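You operate a simulated robot arm through the tools that you are given. There is no shell and no other tool. Be economical: measure what you need, move in short steps, check, and stop when the job is done.

Carry out the task below with a simulated robot arm. There is one attempt and no reset: what you move stays moved.

Task
Fetch the brown tray set and set it on the left end of the drawer counter. Take the brown carton and put it on the flat pouch. Put the yellow disc from the planning table top on top of the mirror box there and the green disc on top of the filter carton. Take the gauze pack from the shelf under the set-up table and put it on the pink tray. Open the service shelf drawer, take the orange sponge and leave it in the inside of the service shelf drawer and shut the drawer again. Open the arm rest. Do these in any order. Set down upright: brown tray set, brown carton.

Only the result counts: the job must be done as asked and must still hold three seconds after the hand-in. Knocking over, shifting, dropping, spilling or breaking anything else fails it.

Robot
A 7-joint arm with a two-finger gripper on a trunk, on a base that drives. Base frame: it is fixed to the floor where the robot stands at the start and does not move with it; the origin is under the middle of the robot, x ahead of it, y to its left, z up. Lengths are in m, angles in rad, forces in N, time in s.
With the tool pointing down near the work surface it reaches from about 0.24 to 0.46 m from the robot's upright axis, wherever it stands. Its first joint turns from -2.897 to 2.897 rad. Places, roughly: arm rest [4.3, 1.5, 0.7]; brown carton [0.75, -0.5, 0.25]; brown tray set [0.75, -0.25, 1.25]; disc [1, -0.5, 0.75]; filter carton [1.25, -0.5, 0.75]; flat pouch [0.75, 2, 0.75]; gauze pack [1.25, 0.5, 0.25]; inside of the service shelf drawer [-1.1, 0.8, 0.7]; left end of the drawer counter (24x25 cm) [1.98, -0.6, 0.86]; mirror box [1, -0.5, 0.75]; orange sponge (7x5x4 cm) [0.5, 0.3, 0.8]; pink tray (26x18x3 cm) [1.5, 0.4, 0.3]; service shelf drawer [-1, 0.8, 0.7]. Payload 1.71 kg.
The TCP is the grasp point between the finger pads, 0.02 m short of the fingertips. In the tool frame z runs along the fingers and y along their closing line. The gripper opens to 0.096 m. The gripper's body begins 0.113 m behind the TCP.
Orientation is that of the tool frame in the base frame, as a unit quaternion [x, y, z, w]. With the fingers straight down and closing along the base's y, the tool's x points along the base's -x, its y along +y and its z along -z.

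Tools
- The arm moves only by the tool drive_tool. Its argument "plan" is a list that holds one entry, the list of rows, each a list of 7 numbers: the shift along the base's x, y, z in units of 40 mm (1.0 is 40 mm), then the turn, a rotation vector about the base's x, y, z in units of 4 degrees (1.0 is 4 degrees), then the gripper command, from -1 (shut) to 1 (fully open), values between in proportion. In form: [[[x, y, z, rx, ry, rz, gripper], ...]]. A call has 1 to 8 rows; each row shifts and turns the commanded pose from where the row before left it. A call with a number of a shift or a turn outside -1 to 1 is refused whole. Rows are played at 5 a second. More than 0.05 m and 0.15 rad between two rows, or a gripper value outside its range, and nothing of the call is played. Where a pose cannot be reached the arm comes as near as it can. A force on the tool above 40 N (or 10 N above the force at the start of the call, whichever is more), or a blocked arm, ends the call early, and 0.2 s more pass. Each finger travels about 0.153 m/s and halts on what it meets, pressing with about 33 N; the grip force reading is that of the motor and also rises with nothing between the fingers. The clock runs only during rows and for 0.2 s after the last one: add rows that do not move to give the fingers time. The reply holds the time, the measured pose of the TCP, the force on the tool along the base axes, the opening and the grip force, in the units named above and with some noise, with the torque about the TCP (base axes, N m) and any sound that the robot's microphone picked up.
- Cameras (640 x 400 px; columns grow to the right, rows downward): "scene" is now at [0.0354, 0.2103, 1.6926]; the picture's right is [0.62, -0.78, -0.01], its down [-0.67, -0.52, -0.53] and it looks along [0.41, 0.34, -0.85] (base axes); focal length 214 px, centre (320, 200). "wrist" rides on the gripper at [0.065, 0.014, -0.145] in the tool frame; the picture's right is [-0.21, 0.98, 0.00], its down [-0.88, -0.19, -0.44] and it looks along [-0.43, -0.09, 0.90] (tool axes); focal length 275 px, centre (320, 200). There is no depth. A picture from a camera that has moved, and an enlarged one, comes with that camera's place and axes in the base frame and with its lens. The place of the scene camera against the robot may be out by one fixed shift of up to 0.025 m in any direction.
- snapshot(camera): a new picture of that camera. No time passes.
- lift_body(by): slides the trunk up (or, below 0, down) by that many m; the arm and the scene camera ride with it, the base frame stays. It gives what a move gives, with no picture.
- drive_base(legs): drives the robot by 1 to 6 legs, each [ahead, turn to the left] in m and rad, along the robot's own axes; the way and the turn of a leg run together, so that a leg with both is an arc; at most 1.5 m and 3.142 rad a leg. The arm and the cameras ride along, it lands a little off, and it stops where it bumps. It gives what a move gives.
- aim_head(pan, tilt): turns the head with the scene camera to pan (to the left, within 2.705 rad either way) and tilt (down, from -0.506 to 1.204), counted from straight ahead of the robot. It gives what a move gives.
- zoom(camera, box): a new picture of the part [left, top, right, bottom] of that camera's present view, enlarged. No time passes.
- sign_off(): hands the job in; it is judged then, once.

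Work in short steps. Places have to be worked out from the pictures, the camera data and where the tool is seen: move nearer, look again, correct. Check each grasp and each placing, and mend what went wrong. You have 217 turns and 202 pictures in all, those below and enlarged ones among them. Open the gripper and draw the arm clear of the work before you hand the job in, unless the task says otherwise; then end with one line.

The tools are called after "Request:" as name(argument=value, ...) on one line, values as JSON. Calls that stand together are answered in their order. drive_tool: Moves the arm, as the interface text tells. Its arguments: {"type":"object","properties":{"plan":{"type":"array","items":{"type":"array","items":{"type":"array","items":{"type":"number"}}}}},"required":["plan"]} The other tools are called the same way: lift_body (by) slides the trunk up or down; drive_base (legs) drives the base; aim_head (pan, tilt) turns the head that bears the scene camera; snapshot (camera) takes a picture; zoom (camera, box) takes an enlarged picture of a part of a camera's view; sign_off () hands the job in.

At the start:

```text
time: 0.0
ee_pos: [0.4106, 0.1819, 1.5065]
tcp_rot: [0.0, 1.0, 0.0, 0.0]
wrist_force: [-0.4, 0.4, 0.5]
ft_torque: [-0.04, 0.0, 0.01]
opening: 0.096
finger_force: 0.0
trunk travel left (down, up): [-0.3, 0.086]
robot x, y, heading: [-0.003, 0.0021, -0.0]
head pan, tilt: [0.672, 0.997]
```

scene: 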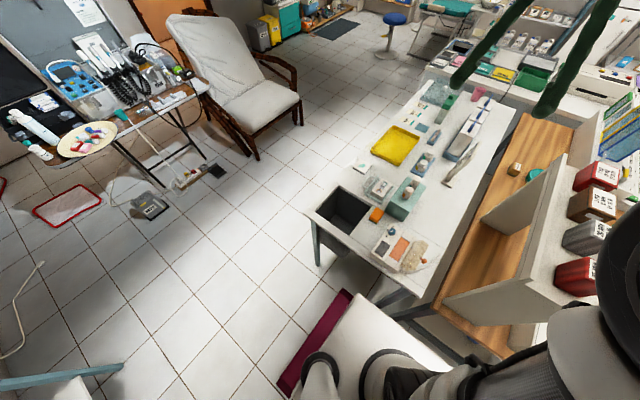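
wrist: 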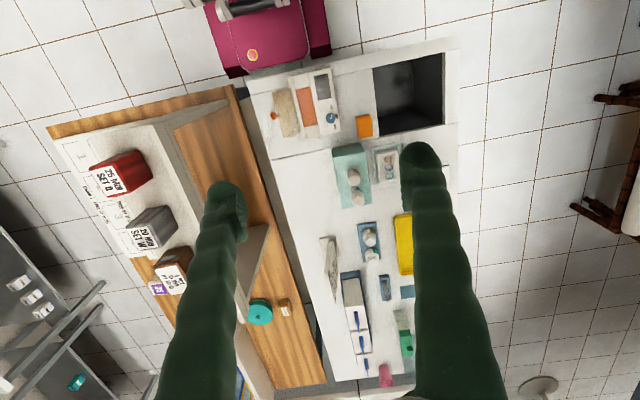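

I'll survey the scene first: look toward the right and ahead.

Request:
aim_head(pan=-0.3, tilt=0.6)

Request:
snapshot(camera="scene")

Request:
aim_head(pan=0.5, tilt=0.5)

Request:
snapshot(camera="scene")

Request:
aim_head(pan=1.5, tilt=0.6)

Request:
snapshot(camera="scene")

Request:
aim_head(pan=2.6, tilt=0.6)

Request:
snapshot(camera="scene")

Request:
aim_head(pan=-1.4, tilt=0.6)

Request:
snapshot(camera="scene")

```text
time: 1.2
ee_pos: [0.3866, 0.1815, 1.5129]
tcp_rot: [-0.001, 1.0, 0.0, 0.007]
wrist_force: [0.5, -0.4, 0.5]
ft_torque: [-0.01, -0.05, 0.01]
opening: 0.096
finger_force: 0.1
trunk travel left (down, up): [-0.3, 0.086]
robot x, y, heading: [0.0055, 0.0002, -0.005]
head pan, tilt: [-0.3, 0.6]
```

```text
199 pictures are left
camera scene: at [0.0643, 0.141, 1.7238], right [-0.29, -0.96, 0.0], down [-0.55, 0.17, -0.82], along [0.78, -0.24, -0.58], focal length 214 px, centre (320, 200)
```

scene: 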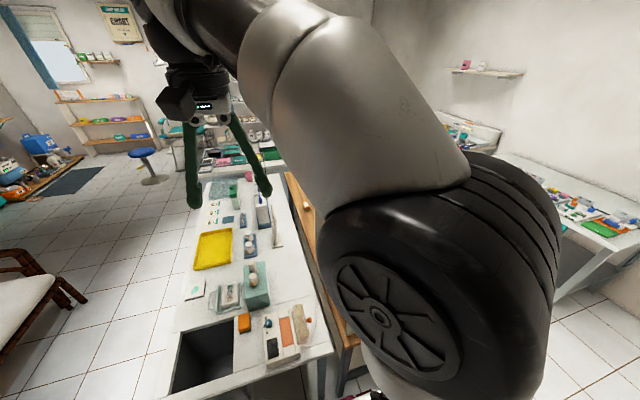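

```text
time: 2.4
ee_pos: [0.3881, 0.1805, 1.5137]
tcp_rot: [0.0, 1.0, 0.0, 0.007]
wrist_force: [0.2, -0.6, 0.7]
ft_torque: [-0.01, 0.01, -0.01]
opening: 0.0961
finger_force: 0.1
trunk travel left (down, up): [-0.3, 0.086]
robot x, y, heading: [-0.003, -0.0009, -0.004]
head pan, tilt: [0.499, 0.499]
```

```text
198 pictures are left
camera scene: at [0.0614, 0.2104, 1.7329], right [0.48, -0.88, -0.01], down [-0.44, -0.23, -0.87], along [0.76, 0.42, -0.49], focal length 214 px, centre (320, 200)
```

scene: 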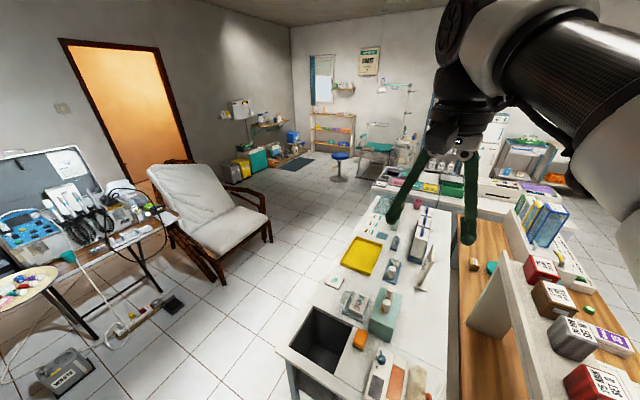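

```text
time: 3.6
ee_pos: [0.3882, 0.1819, 1.512]
tcp_rot: [-0.001, 1.0, 0.001, 0.008]
wrist_force: [0.1, 0.3, -0.3]
ft_torque: [0.0, 0.01, 0.03]
opening: 0.0961
finger_force: 0.0
trunk travel left (down, up): [-0.3, 0.086]
robot x, y, heading: [0.0021, 0.0015, 0.002]
head pan, tilt: [1.499, 0.6]
```

```text
197 pictures are left
camera scene: at [-0.0124, 0.255, 1.7251], right [1.0, -0.07, -0.02], down [-0.05, -0.56, -0.82], along [0.05, 0.82, -0.57], focal length 214 px, centre (320, 200)
```

scene: 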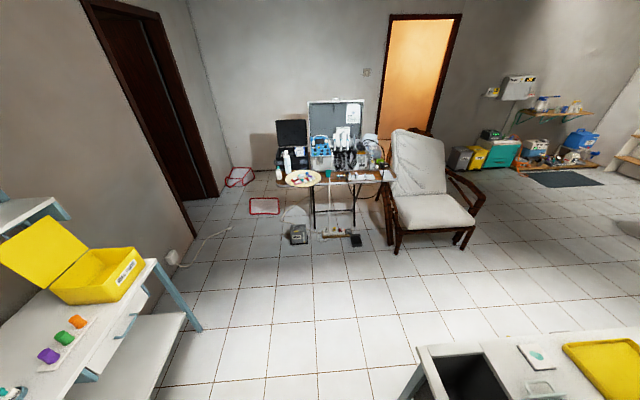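

```text
time: 5.0
ee_pos: [0.3886, 0.1814, 1.5126]
tcp_rot: [0.0, 1.0, -0.001, 0.008]
wrist_force: [-0.1, 0.2, -0.5]
ft_torque: [-0.01, 0.02, 0.03]
opening: 0.0958
finger_force: 0.0
trunk travel left (down, up): [-0.3, 0.086]
robot x, y, heading: [-0.0005, 0.0032, 0.003]
head pan, tilt: [2.601, 0.6]
```

```text
196 pictures are left
camera scene: at [-0.0946, 0.2125, 1.7264], right [0.52, 0.86, -0.01], down [0.47, -0.29, -0.83], along [-0.72, 0.43, -0.55], focal length 214 px, centre (320, 200)
```

scene: 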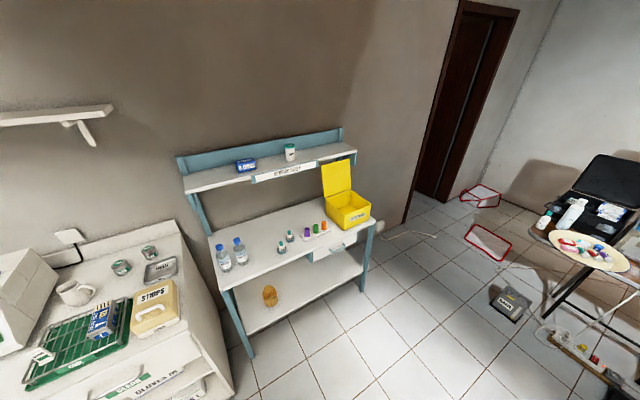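

```text
time: 8.2
ee_pos: [0.3869, 0.1812, 1.5135]
tcp_rot: [-0.001, 1.0, 0.0, 0.008]
wrist_force: [-0.4, 0.0, -0.1]
ft_torque: [0.01, 0.01, 0.01]
opening: 0.0961
finger_force: 0.1
trunk travel left (down, up): [-0.3, 0.086]
robot x, y, heading: [0.0011, -0.0002, 0.005]
head pan, tilt: [-1.4, 0.6]
```

```text
195 pictures are left
camera scene: at [-0.0038, 0.0798, 1.7249], right [-0.99, -0.17, 0.02], down [-0.11, 0.56, -0.82], along [0.13, -0.81, -0.57], focal length 214 px, centre (320, 200)
```

scene: 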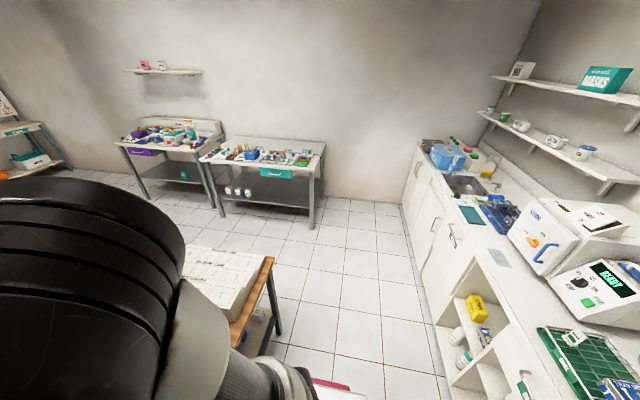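

Next, a closer look at the tables ahead.

Request:
aim_head(pan=0.3, tilt=0.85)

Request:
zoom(camera="scene", box=[100, 100, 420, 400])

Request:
zoom(camera="wrist", box=[0, 0, 640, 400])

```text
time: 10.0
ee_pos: [0.3866, 0.1815, 1.5124]
tcp_rot: [-0.001, 1.0, 0.0, 0.009]
wrist_force: [-0.2, -0.2, 0.2]
ft_torque: [0.02, -0.01, -0.01]
opening: 0.096
finger_force: 0.0
trunk travel left (down, up): [-0.3, 0.086]
robot x, y, heading: [-0.0007, 0.004, -0.002]
head pan, tilt: [0.3, 0.85]
```

```text
1.33 times, centred on (260, 250) of scene
camera zoom: at [0.0555, 0.1899, 1.7031], right [0.3, -0.96, 0.0], down [-0.73, -0.22, -0.65], along [0.62, 0.19, -0.76], focal length 286 px, centre (400, 133)
```

zoom: 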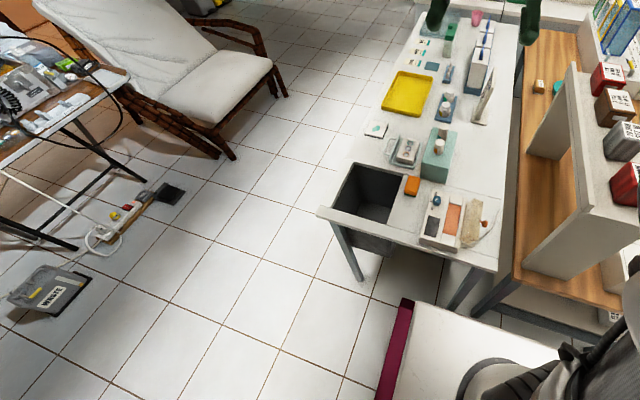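

```text
1.00 times, centred on (320, 200) of wrist (not enlarged: the box is as wide or as high as the picture)
camera zoom: at [0.3189, 0.195, 1.6572], right [0.2, 0.98, 0.0], down [0.87, -0.18, 0.46], along [0.45, -0.09, -0.89], focal length 275 px, centre (320, 200)
```

zoom: 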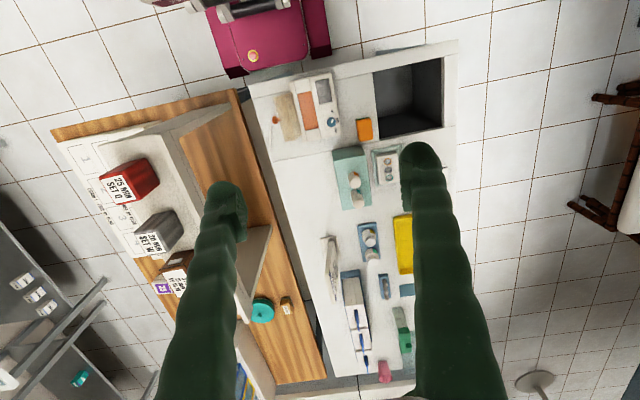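

Orange sponge is around (0.54, 0.30). The drawer comes first: back off, turn left, drive, and face the service shelf.

Request:
drive_base(legs=[[-0.25, 0], [0, 1.571], [0.85, 0], [0, 1.571]])

Request:
aim_head(pan=0.0, tilt=0.8)

Request:
snapshot(camera="scene")

Request:
snapshot(camera="wrist")

```text
time: 25.3
ee_pos: [-0.6246, 0.7091, 1.5124]
tcp_rot: [1.0, -0.026, -0.008, -0.001]
wrist_force: [-0.7, 0.2, 0.0]
ft_torque: [0.0, -0.01, 0.0]
opening: 0.0961
finger_force: 0.1
trunk travel left (down, up): [-0.3, 0.086]
robot x, y, heading: [-0.2263, 0.875, 3.092]
head pan, tilt: [0.3, 0.85]
```

```text
time: 26.1
ee_pos: [-0.599, 0.7071, 1.5213]
tcp_rot: [1.0, -0.026, -0.017, -0.001]
wrist_force: [0.0, -0.9, 0.1]
ft_torque: [0.03, 0.1, 0.0]
opening: 0.0959
finger_force: 0.1
trunk travel left (down, up): [-0.3, 0.086]
robot x, y, heading: [-0.2268, 0.8761, 3.095]
head pan, tilt: [0.0, 0.799]
```

```text
192 pictures are left
camera scene: at [-0.2684, 0.7346, 1.7071], right [0.05, 1.0, 0.0], down [0.73, -0.04, -0.69], along [-0.69, 0.03, -0.73], focal length 214 px, centre (320, 200)
```

scene: 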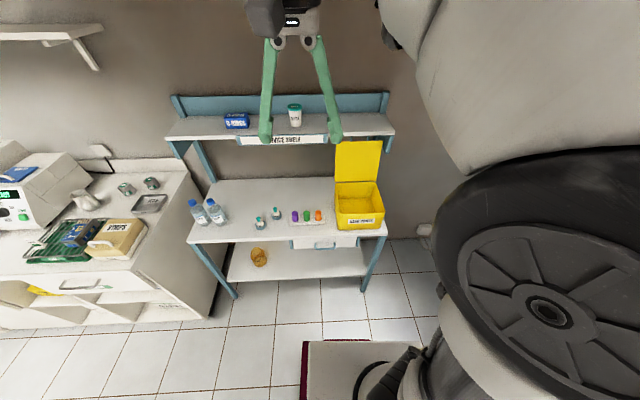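

```text
191 pictures are left
camera wrist: at [-0.5298, 0.6903, 1.6633], right [-0.25, -0.97, 0.01], down [-0.85, 0.23, 0.47], along [-0.46, 0.11, -0.88], focal length 275 px, centre (320, 200)
```

wrist: 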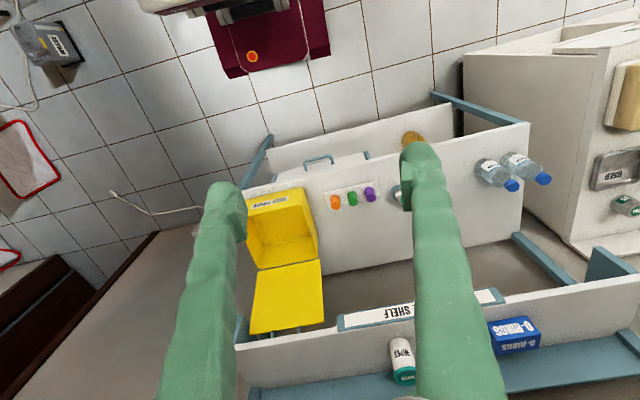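

The drawer handle seems a horizontal bar at about (-0.88, 0.775, 0.68). I'll zoom on it.

Request:
zoom(camera="wrist", box=[230, 110, 430, 235])

Request:
zoom(camera="scene", box=[260, 180, 420, 280])

```text
3.20 times, centred on (330, 172) of wrist
camera zoom: at [-0.5298, 0.6903, 1.6633], right [-0.25, -0.97, 0.01], down [-0.85, 0.23, 0.47], along [-0.46, 0.11, -0.88], focal length 881 px, centre (288, 288)
```

zoom: 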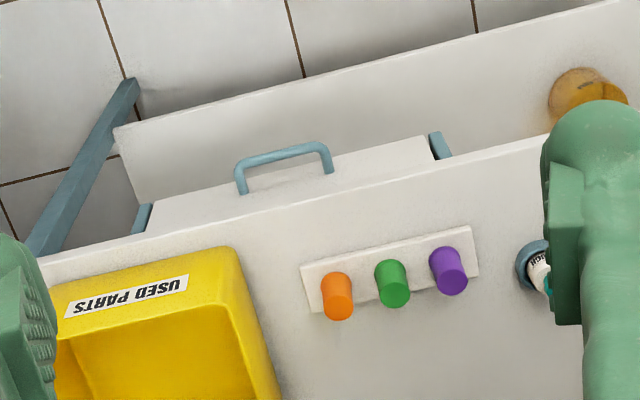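

```text
4.00 times, centred on (340, 230) of scene
camera zoom: at [-0.2684, 0.7346, 1.7071], right [0.05, 1.0, 0.0], down [0.73, -0.04, -0.69], along [-0.69, 0.03, -0.73], focal length 858 px, centre (240, 80)
```

zoom: 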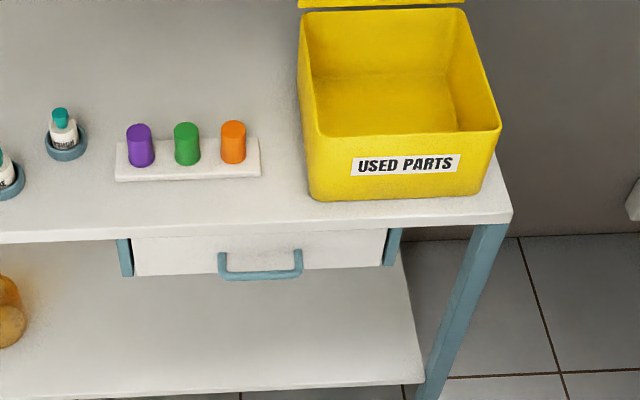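

Handle bar triangulates to about (-0.874, 0.775, 0.68). I lower the trunk a bit and start turning the tool so that the fingers close fore-and-aft.

Request:
lift_body(by=-0.2)

Request:
drive_tool(plan=[[[0, 0, -1, 0, 0, -1, -0.3], [0, 0, -1, 0, 0, -1, -0.3], [0, 0, -1, 0, 0, -1, -0.3], [0, 0, -1, 0, 0, -1, -0.3], [0, 0, 0, 0, 0, -1, -0.3], [0, 0, 0, 0, 0, -1, -0.3], [0, 0, 0, 0, 0, -1, -0.3], [0, 0, 0, 0, 0, -1, -0.3]]])

Request:
drive_tool(plan=[[[0, 0, 0, 0, 0, -1, -0.3], [0, 0, 0, 0, 0, -1, -0.3], [0, 0, 0, 0, 0, -1, -0.3], [0, 0, 0, 0, 0, -1, -0.3], [0, 0, 0, 0, 0, -1, -0.3], [0, 0, 0, 0, 0, -1, -0.3], [0, 0, 0, 0, 0, -1, -0.3], [0, 0, 0, 0, 0, -1, -0.3]]])

Request:
drive_tool(plan=[[[0, 0, 0, 0, 0, -1, -0.3], [0, 0, 0, 0, 0, -1, -0.3], [0, 0, 0, 0, 0, -1, -0.3], [0, 0, 0, 0, 0, -1, -0.3], [0, 0, 0, 0, 0, -1, -0.3], [0, 0, 0, 0, 0, -1, -0.3]]])

```text
time: 28.3
ee_pos: [-0.6019, 0.7085, 1.3184]
tcp_rot: [1.0, -0.026, -0.015, -0.001]
wrist_force: [-0.5, -0.1, 1.0]
ft_torque: [0.02, -0.01, 0.05]
opening: 0.0963
finger_force: 0.0
trunk travel left (down, up): [-0.1, 0.286]
robot x, y, heading: [-0.2286, 0.8734, 3.088]
head pan, tilt: [0.0, 0.799]
```

```text
time: 30.1
ee_pos: [-0.6011, 0.708, 1.1586]
tcp_rot: [0.954, -0.3, -0.014, -0.005]
wrist_force: [0.0, -0.4, 0.2]
ft_torque: [-0.01, 0.02, -0.02]
opening: 0.0336
finger_force: 0.1
trunk travel left (down, up): [-0.1, 0.286]
robot x, y, heading: [-0.2245, 0.8765, 3.091]
head pan, tilt: [0.0, 0.799]
```

```text
time: 31.9
ee_pos: [-0.6017, 0.7071, 1.1589]
tcp_rot: [0.834, -0.552, -0.013, -0.01]
wrist_force: [0.5, -0.1, -0.7]
ft_torque: [0.01, 0.0, 0.0]
opening: 0.0334
finger_force: 0.1
trunk travel left (down, up): [-0.1, 0.286]
robot x, y, heading: [-0.2287, 0.8754, 3.089]
head pan, tilt: [0.0, 0.799]
```

```text
time: 33.3
ee_pos: [-0.6008, 0.7081, 1.1588]
tcp_rot: [-0.701, 0.713, 0.01, 0.012]
wrist_force: [0.2, 0.9, 0.1]
ft_torque: [0.04, 0.05, 0.01]
opening: 0.0336
finger_force: 0.0
trunk travel left (down, up): [-0.1, 0.286]
robot x, y, heading: [-0.2276, 0.8798, 3.094]
head pan, tilt: [0.0, 0.799]
```

Turned well. Now tilt forward by 45° while lowering.

Request:
drive_tool(plan=[[[0, 0, -1, 0, 1, 0, -0.3], [0, 0, -1, 0, 1, 0, -0.3], [0, 0, -1, 0, 1, 0, -0.3], [0, 0, -1, 0, 1, 0, -0.3], [0, 0, -1, 0, 1, 0, -0.3], [0, 0, -1, 0, 1, 0, -0.3], [0, 0, 0, 0, 1, 0, -0.3], [0, 0, 0, 0, 1, 0, -0.3]]])

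Request:
drive_tool(plan=[[[0, 0.5, -0.5, 0, 1, 0, -0.3], [0, 0.5, -0.5, 0, 1, 0, -0.3], [0, 0.5, -0.5, 0, 1, 0, -0.3], [0, 0, 0, 0, 0, 0, -0.3]]])

Request:
snapshot(camera="scene")

Request:
snapshot(camera="wrist")

```text
time: 35.1
ee_pos: [-0.5953, 0.7081, 0.9023]
tcp_rot: [0.694, -0.69, -0.162, 0.13]
wrist_force: [-0.5, 0.5, 0.4]
ft_torque: [-0.04, -0.02, -0.01]
opening: 0.0337
finger_force: 0.0
out of reach, approached as far as the arm can: row 7, 8
trunk travel left (down, up): [-0.1, 0.286]
robot x, y, heading: [-0.2273, 0.8805, 3.094]
head pan, tilt: [0.0, 0.799]
```

```text
time: 35.9
ee_pos: [-0.6534, 0.7985, 0.9207]
tcp_rot: [-0.534, 0.792, 0.149, -0.255]
wrist_force: [0.6, -0.1, -0.8]
ft_torque: [0.02, 0.05, -0.01]
opening: 0.0336
finger_force: 0.1
out of reach, approached as far as the arm can: row 1, 2, 3
trunk travel left (down, up): [-0.1, 0.286]
robot x, y, heading: [-0.2269, 0.8759, 3.088]
head pan, tilt: [0.0, 0.799]
stopped in row 4: the arm was blocked; the commanded pose is now the measured one
```

```text
188 pictures are left
camera scene: at [-0.2676, 0.7303, 1.5074], right [0.0, 1.0, 0.0], down [0.73, 0.0, -0.69], along [-0.69, 0.0, -0.73], focal length 214 px, centre (320, 200)
```

scene: 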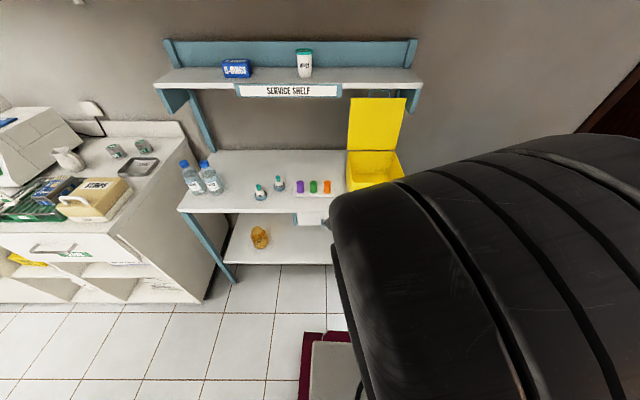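

```text
187 pictures are left
camera wrist: at [-0.6037, 0.7483, 1.0636], right [-0.69, 0.57, 0.45], down [0.66, 0.75, 0.06], along [-0.3, 0.34, -0.89], focal length 275 px, centre (320, 200)
```

wrist: 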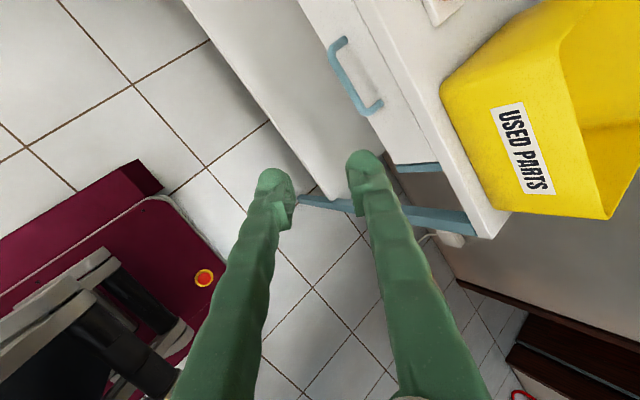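

Tilting that close in hits joint limits. I'll move the tool outward and undo the unwanted roll (about -22.7° about the tool axis).

Request:
drive_tool(plan=[[[-0.7, 0, 0.3, 0, 0, 0, -0.3], [-0.7, -0.1, 0.2, 0.64, 0.04, 0.94, -0.3], [-0.7, -0.1, 0, 0.64, 0.04, 0.94, -0.3], [-0.7, -0.1, 0, 0.64, 0.04, 0.94, -0.3], [-0.7, -0.1, 0, 0.64, 0.04, 0.94, -0.3], [0, 0, 0, 0.64, 0.04, 0.94, -0.3], [0, 0, 0, 0, 0, 0, -0.3]]])

```text
time: 36.4
ee_pos: [-0.6481, 0.7632, 0.9196]
tcp_rot: [-0.58, 0.763, 0.139, -0.25]
wrist_force: [0.2, 0.7, 0.0]
ft_torque: [0.04, 0.07, -0.03]
opening: 0.0334
finger_force: 0.0
trunk travel left (down, up): [-0.1, 0.286]
robot x, y, heading: [-0.2276, 0.8775, 3.092]
head pan, tilt: [0.0, 0.799]
stopped in row 2: the arm was blocked; the commanded pose is now the measured one
```

Blocked (joint limit likely). Raise first, then go outward.

Request:
drive_tool(plan=[[[0, 0, 0.7, 0, 0, 0, -0.3], [0, 0, 0.8, 0, 0, 0, -0.3], [0, 0, 1, 0, 0, 0, -0.3], [-0.5, 0, 0.5, 0, 0, 0, -0.3], [-0.7, 0, 0, 0, 0, 0, -0.3], [-0.7, 0, 0, 0, 0, 0, -0.3]]])

```text
time: 36.7
ee_pos: [-0.6414, 0.7635, 0.9275]
tcp_rot: [-0.579, 0.761, 0.144, -0.256]
wrist_force: [0.9, -0.7, 0.3]
ft_torque: [0.05, 0.04, -0.06]
opening: 0.0335
finger_force: 0.0
trunk travel left (down, up): [-0.1, 0.286]
robot x, y, heading: [-0.2314, 0.8727, 3.092]
head pan, tilt: [0.0, 0.799]
stopped in row 1: the arm was blocked; the commanded pose is now the measured one
```

Still blocked; look at the arm itself.

Request:
aim_head(pan=-0.6, tilt=1.0)

Request:
snapshot(camera="scene")

Request:
drive_tool(plan=[[[0, 0, 0, 0, -1, 0, -0.3], [0, 0, 0.3, 0, -1, 0, -0.3], [0, 0, 0.3, 0, -1, 0, -0.3], [0, 0, 0.5, 0, -1, 0, -0.3]]])

```text
time: 37.7
ee_pos: [-0.6449, 0.7645, 0.9296]
tcp_rot: [-0.579, 0.761, 0.143, -0.256]
wrist_force: [0.3, 1.0, -0.1]
ft_torque: [0.04, 0.01, -0.01]
opening: 0.0336
finger_force: 0.1
trunk travel left (down, up): [-0.1, 0.286]
robot x, y, heading: [-0.228, 0.8734, 3.094]
head pan, tilt: [-0.6, 1.0]
```

```text
186 pictures are left
camera scene: at [-0.2428, 0.7726, 1.4926], right [0.61, 0.8, 0.01], down [0.68, -0.51, -0.53], along [-0.42, 0.33, -0.85], focal length 214 px, centre (320, 200)
```

scene: 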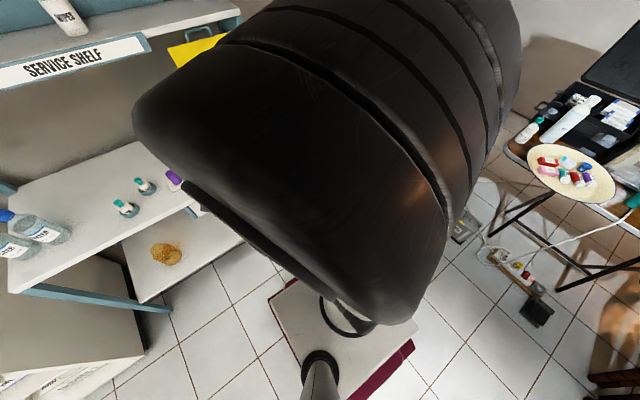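

```text
time: 38.5
ee_pos: [-0.6307, 0.7694, 0.9603]
tcp_rot: [-0.59, 0.78, 0.089, -0.19]
wrist_force: [0.9, 0.4, 0.3]
ft_torque: [-0.04, 0.09, 0.0]
opening: 0.0334
finger_force: 0.1
trunk travel left (down, up): [-0.1, 0.286]
robot x, y, heading: [-0.2289, 0.8755, 3.092]
head pan, tilt: [-0.6, 1.0]
stopped in row 4: the arm was blocked; the commanded pose is now the measured one
```

Un-tilting works. Continue un-tilting with lift and return the roll.

Request:
drive_tool(plan=[[[0, 0, 0.3, 0, -1, 0, -0.3], [0, 0, 0.5, 0, -1, 0, -0.3], [0, 0, 0.5, 0, -1, 0, -0.3], [0, 0, 1, 0, -0.5, 0, -0.3], [0, 0, 1, 0, 0, 0, -0.3], [0, 0, 1, 0, 0, 0, -0.3]]])

```text
time: 38.8
ee_pos: [-0.6195, 0.7702, 0.97]
tcp_rot: [-0.588, 0.782, 0.088, -0.185]
wrist_force: [-0.7, 1.1, -0.1]
ft_torque: [-0.09, 0.02, 0.07]
opening: 0.0336
finger_force: 0.0
trunk travel left (down, up): [-0.1, 0.286]
robot x, y, heading: [-0.2277, 0.8737, 3.091]
head pan, tilt: [-0.6, 1.0]
stopped in row 1: the arm was blocked; the commanded pose is now the measured one
```

Try single directions: outward only.

Request:
drive_tool(plan=[[[-0.5, 0, 0, 0, 0, 0, -0.3], [-0.5, 0, 0, 0, 0, 0, -0.3], [-0.5, 0, 0, 0, 0, 0, -0.3]]])

Request:
drive_tool(plan=[[[0, 0, 0, 0, -1, 0, -0.3], [0, 0, 0, 0, -1, 0, -0.3], [0, 0, 0, 0, -1, 0, -0.3]]])

Request:
drive_tool(plan=[[[0, -0.5, 0, 0, 0, 0, -0.3], [0, -0.5, 0, 0, 0, 0, -0.3], [0, -0.5, 0, 0, 0, 0, -0.3]]])

```text
time: 39.6
ee_pos: [-0.6802, 0.7679, 0.9685]
tcp_rot: [-0.59, 0.782, 0.088, -0.183]
wrist_force: [1.0, -0.7, -0.3]
ft_torque: [0.04, -0.03, -0.02]
opening: 0.0339
finger_force: 0.1
trunk travel left (down, up): [-0.1, 0.286]
robot x, y, heading: [-0.2233, 0.8732, 3.09]
head pan, tilt: [-0.6, 1.0]
```

```text
time: 40.4
ee_pos: [-0.6785, 0.7677, 0.9704]
tcp_rot: [-0.595, 0.798, 0.026, -0.099]
wrist_force: [0.3, 0.1, -0.6]
ft_torque: [-0.03, -0.01, -0.01]
opening: 0.0334
finger_force: 0.0
trunk travel left (down, up): [-0.1, 0.286]
robot x, y, heading: [-0.2253, 0.8737, 3.088]
head pan, tilt: [-0.6, 1.0]
```

```text
time: 41.2
ee_pos: [-0.6791, 0.7075, 0.9702]
tcp_rot: [-0.595, 0.797, 0.026, -0.098]
wrist_force: [0.4, -0.5, 0.7]
ft_torque: [0.01, 0.0, 0.03]
opening: 0.0337
finger_force: 0.1
trunk travel left (down, up): [-0.1, 0.286]
robot x, y, heading: [-0.2254, 0.8763, 3.092]
head pan, tilt: [-0.6, 1.0]
```

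Free again. A straight-down grasp with fingers closing along x will do; straighten the tool (tilt 11.5°, yaw 17°).

Request:
drive_tool(plan=[[[0, 0, 0, 0.21, -0.54, 0.86, -0.3], [0, 0.3, 0, 0.21, -0.54, 0.86, -0.3], [0, 0.4, 0, 0.21, -0.54, 0.86, -0.3], [0, 0.5, 0, 0.21, -0.54, 0.86, -0.3], [0, 0.5, 0, 0.21, -0.54, 0.86, -0.3], [0, 0, 0, 0, 0, 0, -0.3]]])

Request:
drive_base(legs=[[0.15, 0]])

Request:
drive_tool(plan=[[[0, 0, -1, 0, 0, 0, -0.3], [0, 0, -1, 0, 0, 0, -0.3], [0, 0, -1, 0, 0, 0, -0.3], [0, 0, 0, 0, 0, 0, -0.3]]])

Request:
snapshot(camera="wrist")

```text
time: 42.6
ee_pos: [-0.6768, 0.7765, 0.9698]
tcp_rot: [0.711, -0.703, 0.015, 0.004]
wrist_force: [-0.3, 0.1, -0.1]
ft_torque: [-0.05, 0.01, 0.01]
opening: 0.0337
finger_force: 0.0
trunk travel left (down, up): [-0.1, 0.286]
robot x, y, heading: [-0.2284, 0.8746, 3.092]
head pan, tilt: [-0.6, 1.0]
```

```text
time: 44.0
ee_pos: [-0.8314, 0.782, 0.9664]
tcp_rot: [0.711, -0.703, 0.017, 0.002]
wrist_force: [-0.1, 0.3, 0.4]
ft_torque: [-0.03, 0.01, 0.0]
opening: 0.0334
finger_force: 0.0
trunk travel left (down, up): [-0.1, 0.286]
robot x, y, heading: [-0.3759, 0.8818, 3.092]
head pan, tilt: [-0.6, 1.0]
```

```text
time: 45.0
ee_pos: [-0.8181, 0.7821, 0.8537]
tcp_rot: [0.71, -0.704, 0.012, 0.008]
wrist_force: [0.1, 0.7, 0.1]
ft_torque: [0.01, 0.02, 0.01]
opening: 0.0337
finger_force: 0.2
trunk travel left (down, up): [-0.1, 0.286]
robot x, y, heading: [-0.3773, 0.8822, 3.093]
head pan, tilt: [-0.6, 1.0]
```

```text
185 pictures are left
camera wrist: at [-0.8329, 0.7213, 1.0009], right [-0.98, 0.2, -0.01], down [0.17, 0.89, 0.42], along [0.09, 0.41, -0.91], focal length 275 px, centre (320, 200)
```

wrist: 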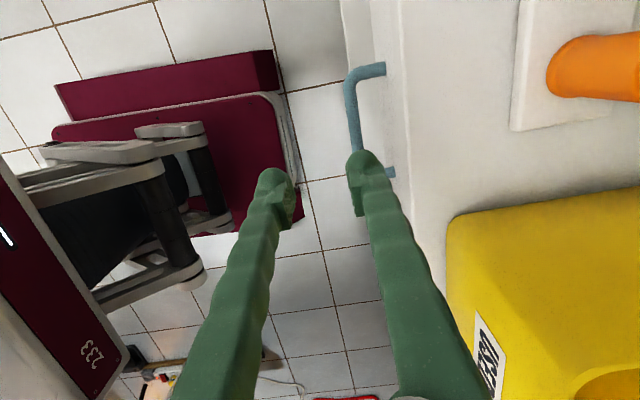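

Bar is at x≈-0.858, y≈0.779 with the face at about -0.897. Drive slightly closer, then correct.

Request:
drive_base(legs=[[0.05, 0]])

```text
time: 46.0
ee_pos: [-0.8591, 0.7854, 0.8592]
tcp_rot: [0.71, -0.704, 0.008, 0.012]
wrist_force: [-0.4, -1.0, 0.0]
ft_torque: [0.03, -0.1, 0.0]
opening: 0.0336
finger_force: 0.1
trunk travel left (down, up): [-0.1, 0.286]
robot x, y, heading: [-0.426, 0.881, 3.097]
head pan, tilt: [-0.6, 1.0]
```

Well placed; descend in steps over the bar.

Request:
drive_tool(plan=[[[0, -0.15, -1, 0, 0, 0, -0.3], [0, 0, -1, 0, 0, 0, -0.3], [0, 0, -1, 0, 0, 0, -0.3], [0, 0, 0, 0, 0, 0, -0.3]]])

Request:
snapshot(camera="wrist")

```text
time: 46.5
ee_pos: [-0.8645, 0.7809, 0.8197]
tcp_rot: [0.711, -0.703, 0.006, 0.016]
wrist_force: [14.2, 2.0, 24.0]
ft_torque: [0.15, 0.15, -0.05]
opening: 0.0238
finger_force: 0.0
trunk travel left (down, up): [-0.1, 0.286]
robot x, y, heading: [-0.4254, 0.8833, 3.084]
head pan, tilt: [-0.6, 1.0]
stopped in row 2: the force on the tool passed its limit at 132 N (the readings are from after the stop); the commanded pose is now the measured one
```

```text
184 pictures are left
camera wrist: at [-0.8767, 0.7178, 0.9672], right [-0.98, 0.2, 0.01], down [0.18, 0.89, 0.41], along [0.07, 0.41, -0.91], focal length 275 px, centre (320, 200)
```

wrist: 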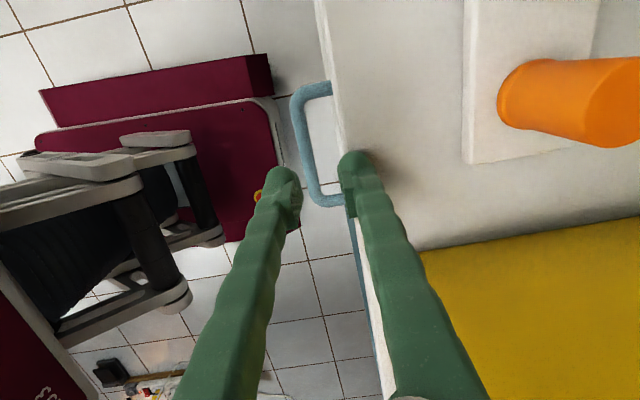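

The fingertip met the tabletop edge (top ≈0.80). Revised: edge x≈-0.885, bar x≈-0.855, z≈0.713. Lift, shift +x 0.015, and go down again.

Request:
drive_tool(plan=[[[0, 0, 0.7, 0, 0, 0, -0.3], [0.38, -0.2, 0, 0, 0, 0, -0.3], [0, 0, 0, 0, 0, 0, -0.3]]])

Request:
snapshot(camera="wrist")

```text
time: 47.2
ee_pos: [-0.8559, 0.7713, 0.8428]
tcp_rot: [0.71, -0.704, 0.007, 0.014]
wrist_force: [-0.7, 0.3, -1.1]
ft_torque: [0.0, 0.0, 0.0]
opening: 0.0336
finger_force: 0.1
trunk travel left (down, up): [-0.1, 0.286]
robot x, y, heading: [-0.4216, 0.8865, 3.093]
head pan, tilt: [-0.6, 1.0]
```

```text
183 pictures are left
camera wrist: at [-0.869, 0.71, 0.9909], right [-0.98, 0.2, 0.0], down [0.18, 0.89, 0.41], along [0.08, 0.41, -0.91], focal length 275 px, centre (320, 200)
```

wrist: 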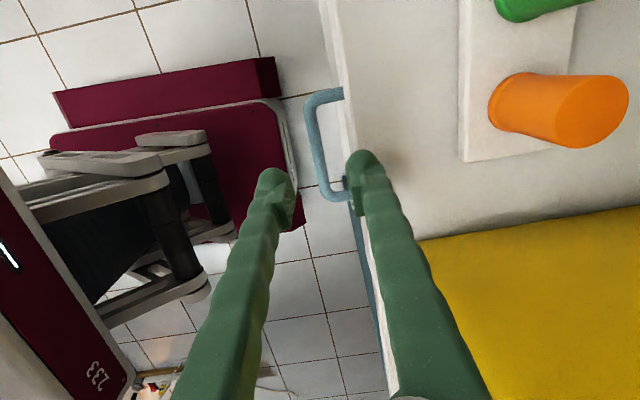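

Shift +x another 8 mm and descend to bar height.

Request:
drive_tool(plan=[[[0.22, 0.1, 0, 0, 0, 0, -0.3], [0, 0, -0.6, 0, 0, 0, -0.3], [0, 0, -0.6, 0, 0, 0, -0.3], [0, 0, -0.6, 0, 0, 0, -0.3], [0, 0, -0.6, 0, 0, 0, -0.3], [0, 0, -0.6, 0, 0, 0, -0.3], [0, 0, 0, 0, 0, 0, -0.3]]])

Request:
snapshot(camera="wrist")

```text
time: 48.9
ee_pos: [-0.8474, 0.7765, 0.7263]
tcp_rot: [0.71, -0.704, 0.007, 0.016]
wrist_force: [-1.2, 0.9, 0.1]
ft_torque: [0.0, -0.04, 0.01]
opening: 0.0339
finger_force: 0.1
trunk travel left (down, up): [-0.1, 0.286]
robot x, y, heading: [-0.4276, 0.8831, 3.089]
head pan, tilt: [-0.6, 1.0]
```

```text
182 pictures are left
camera wrist: at [-0.8586, 0.715, 0.8726], right [-0.98, 0.2, 0.01], down [0.18, 0.89, 0.41], along [0.08, 0.41, -0.91], focal length 275 px, centre (320, 200)
```

wrist: 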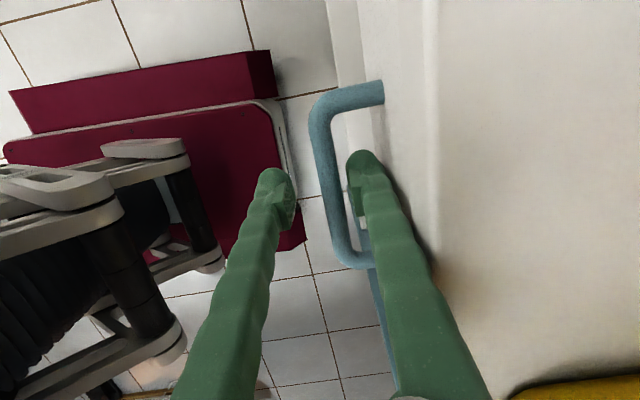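

The finger is inside the handle loop, right of the bar. Close the gripper at this height (a touch lower).

Request:
drive_tool(plan=[[[0, 0, -0.2, 0, 0, 0, -0.3], [0, 0, 0, 0, 0, 0, -1], [0, 0, 0, 0, 0, 0, -1]]])

Request:
snapshot(camera="wrist")

```text
time: 49.6
ee_pos: [-0.846, 0.7764, 0.7179]
tcp_rot: [0.71, -0.704, 0.007, 0.015]
wrist_force: [-0.5, -0.6, 0.8]
ft_torque: [-0.37, -0.02, 0.02]
opening: 0.0058
finger_force: 33.9
trunk travel left (down, up): [-0.1, 0.286]
robot x, y, heading: [-0.4258, 0.886, 3.086]
head pan, tilt: [-0.6, 1.0]
```

```text
181 pictures are left
camera wrist: at [-0.8586, 0.7151, 0.8653], right [-0.98, 0.2, 0.01], down [0.18, 0.89, 0.41], along [0.08, 0.41, -0.91], focal length 275 px, centre (320, 200)
```

wrist: 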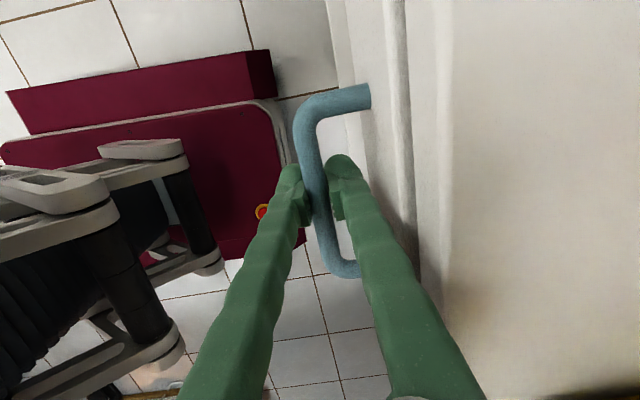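

Gripped on the bar. Pull the drawer open by backing the base 0.2 m.

Request:
drive_base(legs=[[-0.1, 0]])

Request:
drive_base(legs=[[-0.1, 0]])

Request:
snapshot(camera="wrist")

```text
time: 50.8
ee_pos: [-0.745, 0.7714, 0.7166]
tcp_rot: [0.711, -0.703, 0.008, 0.014]
wrist_force: [1.8, 21.4, -8.7]
ft_torque: [-0.05, 0.0, -0.03]
opening: 0.006
finger_force: 33.8
trunk travel left (down, up): [-0.1, 0.286]
robot x, y, heading: [-0.3241, 0.8786, 3.092]
head pan, tilt: [-0.6, 1.0]
```

```text
time: 52.0
ee_pos: [-0.6326, 0.7675, 0.7235]
tcp_rot: [0.711, -0.703, 0.001, 0.02]
wrist_force: [2.6, 25.4, 5.8]
ft_torque: [0.4, 0.03, -0.02]
opening: 0.0066
finger_force: 35.1
trunk travel left (down, up): [-0.1, 0.286]
robot x, y, heading: [-0.2254, 0.8745, 3.085]
head pan, tilt: [-0.6, 1.0]
```

```text
180 pictures are left
camera wrist: at [-0.6434, 0.7053, 0.8719], right [-0.98, 0.2, 0.02], down [0.19, 0.89, 0.41], along [0.06, 0.41, -0.91], focal length 275 px, centre (320, 200)
```

wrist: 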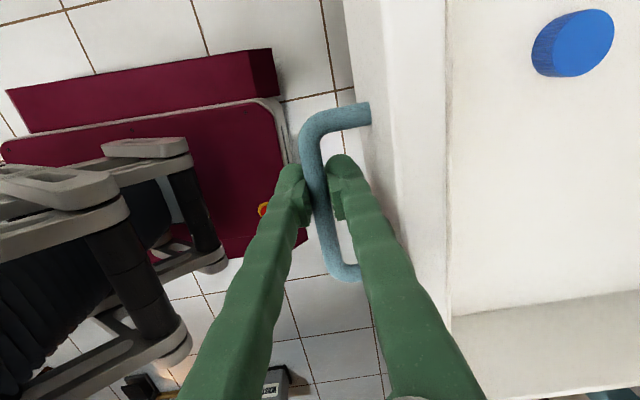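

Drawer is open about 0.2 m. Release and lift out.

Request:
drive_tool(plan=[[[0, 0, 0, 0, 0, 0, -0.3], [0, 0, 0, 0, 0, 0, -0.3], [0, 0, 0.6, 0, 0, 0, -0.3], [0, 0, 0.8, 0, 0, 0, -0.3], [0, 0, 1, 0, 0, 0, -0.3], [0, 0, 1, 0, 0, 0, -0.3], [0, 0, 1, 0, 0, 0, 1], [0, 0, 1, 0, 0, 0, 1]]])

Request:
snapshot(camera="wrist")

```text
time: 53.8
ee_pos: [-0.6222, 0.7655, 0.9447]
tcp_rot: [0.711, -0.703, -0.005, 0.023]
wrist_force: [0.6, 0.8, 0.3]
ft_torque: [0.03, -0.02, 0.0]
opening: 0.0961
finger_force: 0.0
trunk travel left (down, up): [-0.1, 0.286]
robot x, y, heading: [-0.2278, 0.8771, 3.09]
head pan, tilt: [-0.6, 1.0]
```

```text
179 pictures are left
camera wrist: at [-0.6313, 0.7043, 1.0936], right [-0.98, 0.19, 0.03], down [0.19, 0.89, 0.41], along [0.05, 0.41, -0.91], focal length 275 px, centre (320, 200)
```

wrist: 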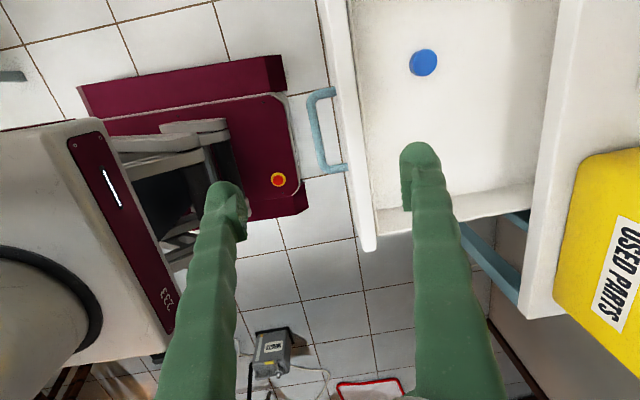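

Drawer is open with a blue disc inside; the target spot is about (-0.76, 0.80). Go fetch the sponge: turn, drive to y≈0.3, and face the set-up table.

Request:
drive_base(legs=[[0, 1.62], [0.577, 0], [0, 1.571], [0.22, 0]])

Request:
aim_head(pan=0.3, tilt=0.9)

Request:
snapshot(camera="scene")

Request:
snapshot(camera="wrist")

```text
time: 67.9
ee_pos: [0.3886, 0.419, 0.9451]
tcp_rot: [0.691, 0.723, 0.023, 0.003]
wrist_force: [-0.5, 0.3, -0.3]
ft_torque: [-0.02, 0.0, 0.04]
opening: 0.0959
finger_force: 0.0
trunk travel left (down, up): [-0.1, 0.286]
robot x, y, heading: [-0.0103, 0.2936, -0.02]
head pan, tilt: [-0.6, 1.0]
```

```text
time: 69.1
ee_pos: [0.3782, 0.419, 0.9496]
tcp_rot: [0.69, 0.723, 0.029, 0.007]
wrist_force: [0.8, -1.3, 0.6]
ft_torque: [0.0, 0.01, -0.02]
opening: 0.096
finger_force: 0.1
trunk travel left (down, up): [-0.1, 0.286]
robot x, y, heading: [-0.0083, 0.2972, -0.02]
head pan, tilt: [0.3, 0.901]
```

```text
178 pictures are left
camera scene: at [0.0458, 0.4837, 1.4996], right [0.28, -0.96, 0.0], down [-0.76, -0.22, -0.61], along [0.58, 0.17, -0.79], focal length 214 px, centre (320, 200)
```

scene: 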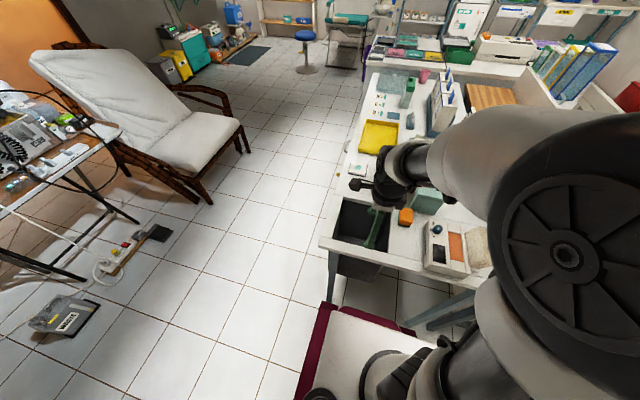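

```text
177 pictures are left
camera wrist: at [0.3805, 0.4802, 1.097], right [0.99, -0.16, 0.04], down [-0.16, -0.9, 0.41], along [-0.03, -0.41, -0.91], focal length 275 px, centre (320, 200)
```

wrist: 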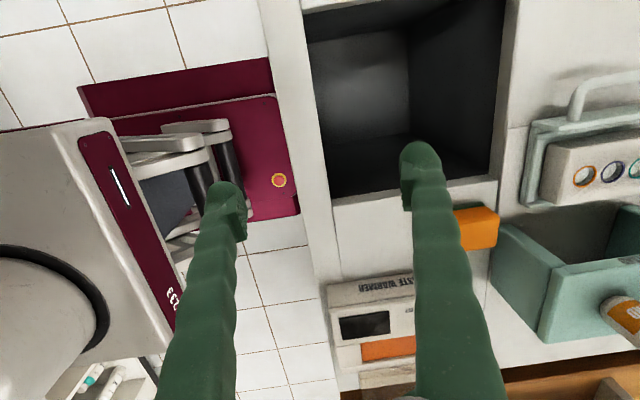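

Rotate the tool back 88° so it closes along y (neighbours are tight along x).

Request:
drive_tool(plan=[[[0, 0, 0, 0, 0, 1, 1], [0, 0, 0, 0, 0, 1, 1], [0, 0, 0, 0, 0, 1, 1], [0, 0, 0, 0, 0, 1, 1], [0, -0.5, 0, 0, 0, 1, 1], [0, -0.5, 0, 0, 0, 1, 1], [0, -0.5, 0, 0, 0, 1, 1], [0, -0.5, 0, 0, 0, 1, 1]]])

Request:
drive_tool(plan=[[[0, -0.5, 0, 0, 0, 1, 1], [0, -0.5, 0, 0, 0, 1, 1], [0, -0.5, 0, 0, 0, 1, 1], [0, 0, 0, 0, 0, 1, 1], [0, 0, 0, 0, 0, 1, 1], [0, 0, 0, 0, 0, 1, 1], [0, 0, 0, 0, 0, 1, 1], [0, 0, 0, 0, 0, 1, 1]]])

Request:
drive_tool(plan=[[[0, 0, 0, 0, 0, 1, 1], [0, 0, 0, 0, 0, 1, 1], [0, 0, 0, 0, 0, 1, 1], [0, 0, 0, 0, 0, 1, 1], [0, 0, 0, 0, 0, 1, 1], [0, 0, 0, 0, 0, 0, 1]]])

Request:
drive_base(legs=[[0.11, 0]])

Request:
snapshot(camera="wrist")

```text
time: 70.9
ee_pos: [0.3777, 0.3377, 0.9488]
tcp_rot: [0.463, 0.886, 0.029, -0.001]
wrist_force: [-0.3, -0.8, 0.9]
ft_torque: [0.05, 0.0, 0.03]
opening: 0.0963
finger_force: 0.0
trunk travel left (down, up): [-0.1, 0.286]
robot x, y, heading: [-0.0077, 0.2965, -0.023]
head pan, tilt: [0.3, 0.901]
```

```text
time: 72.7
ee_pos: [0.3781, 0.2793, 0.9496]
tcp_rot: [0.202, 0.979, 0.028, -0.008]
wrist_force: [0.0, 1.1, 0.0]
ft_torque: [0.0, 0.0, -0.04]
opening: 0.0962
finger_force: 0.0
trunk travel left (down, up): [-0.1, 0.286]
robot x, y, heading: [-0.0062, 0.2967, -0.019]
head pan, tilt: [0.3, 0.901]
```

```text
time: 74.1
ee_pos: [0.378, 0.2791, 0.9486]
tcp_rot: [0.028, 0.999, 0.027, -0.015]
wrist_force: [0.2, 0.2, -1.1]
ft_torque: [0.02, 0.0, -0.01]
opening: 0.0958
finger_force: 0.1
trunk travel left (down, up): [-0.1, 0.286]
robot x, y, heading: [-0.0096, 0.2948, -0.021]
head pan, tilt: [0.3, 0.901]
```

```text
time: 75.2
ee_pos: [0.4319, 0.2812, 0.9387]
tcp_rot: [0.027, 0.999, 0.026, -0.026]
wrist_force: [0.5, -1.1, -1.6]
ft_torque: [-0.01, 0.0, 0.02]
opening: 0.0959
finger_force: 0.0
trunk travel left (down, up): [-0.1, 0.286]
robot x, y, heading: [0.0267, 0.2964, -0.005]
head pan, tilt: [0.3, 0.901]
stopped in leg 1: the robot was blocked; the commanded pose is now the measured one
```

```text
176 pictures are left
camera wrist: at [0.3749, 0.2899, 1.0883], right [0.26, 0.97, 0.04], down [0.89, -0.25, 0.39], along [0.38, -0.07, -0.92], focal length 275 px, centre (320, 200)
```

wrist: 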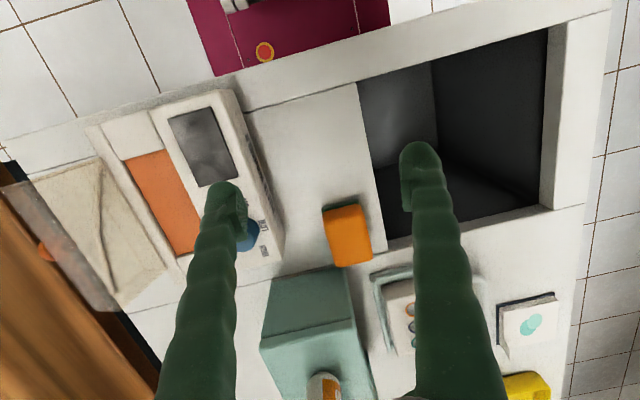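

The base is blocked at x≈0.03 by the table; the sponge (~0.53, 0.29) is 0.5 m away. Lower the trunk and test the reach.

Request:
lift_body(by=-0.1)

Request:
drive_tool(plan=[[[0.6, 0.1, 0.7, 0, 0, 0, 1], [0.6, 0.1, 0.8, 0, 0, 0, 1], [0.8, 0, 0, 0, 0, 0, 1], [0.6, 0, 0, 0, 0, 0, 1], [0, 0, 0, 0, 0, 0, 1]]])

Request:
snapshot(camera="wrist")

```text
time: 76.2
ee_pos: [0.4276, 0.2822, 0.8594]
tcp_rot: [0.025, 0.999, 0.026, -0.017]
wrist_force: [-7.0, 3.4, 25.1]
ft_torque: [-1.5, -0.04, -0.35]
opening: 0.096
finger_force: 0.1
trunk travel left (down, up): [-0.012, 0.374]
robot x, y, heading: [0.0318, 0.2918, -0.003]
head pan, tilt: [0.3, 0.901]
stopped: the force on the tool passed its limit at 71 N (the readings are from after the stop); the commanded pose is now the measured one
```

```text
time: 77.5
ee_pos: [0.5309, 0.2905, 0.9168]
tcp_rot: [0.026, 0.999, 0.027, -0.02]
wrist_force: [-0.3, -0.3, -0.4]
ft_torque: [0.02, 0.03, 0.01]
opening: 0.0959
finger_force: 0.1
trunk travel left (down, up): [-0.012, 0.374]
robot x, y, heading: [0.0299, 0.2958, -0.003]
head pan, tilt: [0.3, 0.901]
```

```text
175 pictures are left
camera wrist: at [0.4704, 0.2997, 1.0653], right [0.26, 0.97, 0.04], down [0.88, -0.25, 0.4], along [0.4, -0.06, -0.92], focal length 275 px, centre (320, 200)
```

wrist: 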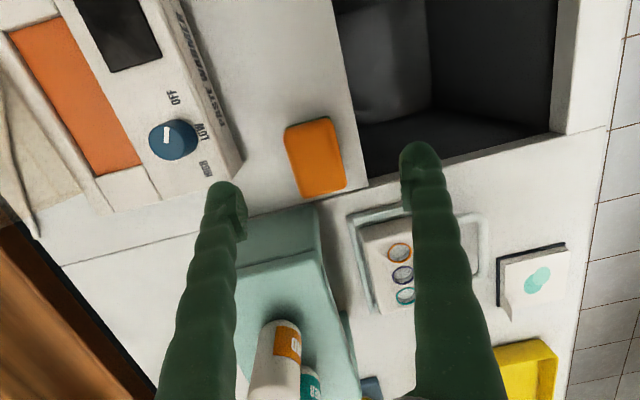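

Reach is fine. The sponge is around (0.543, 0.287); partially close to 0.07 and descend to z≈0.82 first.

Request:
drive_tool(plan=[[[0.25, -0.1, 0, 0, 0, 0, 0.46], [0, 0, -0.8, 0, 0, 0, 0.46], [0, 0, -0.8, 0, 0, 0, 0.46], [0, 0, -0.8, 0, 0, 0, 0.46], [0, 0, 0, 0, 0, 0, 0.46]]])

Request:
snapshot(camera="wrist")

```text
time: 78.7
ee_pos: [0.5406, 0.2855, 0.8192]
tcp_rot: [0.026, 0.999, 0.027, -0.02]
wrist_force: [-0.6, -0.9, 1.1]
ft_torque: [-0.02, 0.01, 0.0]
opening: 0.0701
finger_force: 0.1
trunk travel left (down, up): [-0.012, 0.374]
robot x, y, heading: [0.0278, 0.2981, -0.0]
head pan, tilt: [0.3, 0.901]
```

```text
174 pictures are left
camera wrist: at [0.4812, 0.294, 0.9689], right [0.26, 0.97, 0.04], down [0.88, -0.25, 0.4], along [0.4, -0.07, -0.92], focal length 275 px, centre (320, 200)
```

wrist: 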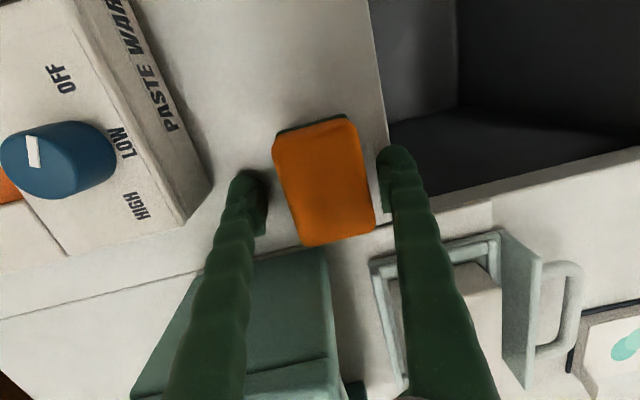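

Sponge sits between the fingers. Descend further and close.

Request:
drive_tool(plan=[[[0, 0.03, -0.5, 0, 0, 0, 0.46], [0, 0, -0.5, 0, 0, 0, 0.46], [0, 0, 0, 0, 0, 0, 0.46]]])

Request:
snapshot(camera="wrist")

```text
time: 79.0
ee_pos: [0.5407, 0.2858, 0.8192]
tcp_rot: [0.027, 0.999, 0.027, -0.015]
wrist_force: [-18.4, 2.0, 24.6]
ft_torque: [-0.97, 0.28, -0.72]
opening: 0.0707
finger_force: 0.3
trunk travel left (down, up): [-0.012, 0.374]
robot x, y, heading: [0.0269, 0.2933, -0.003]
head pan, tilt: [0.3, 0.901]
stopped in row 1: the force on the tool passed its limit at 51 N (the readings are from after the stop); the commanded pose is now the measured one
```

```text
173 pictures are left
camera wrist: at [0.4782, 0.295, 0.9679], right [0.26, 0.96, 0.05], down [0.88, -0.25, 0.41], along [0.41, -0.07, -0.91], focal length 275 px, centre (320, 200)
```

wrist: 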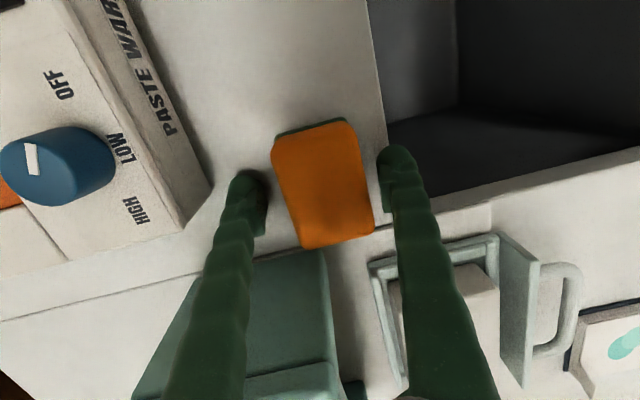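

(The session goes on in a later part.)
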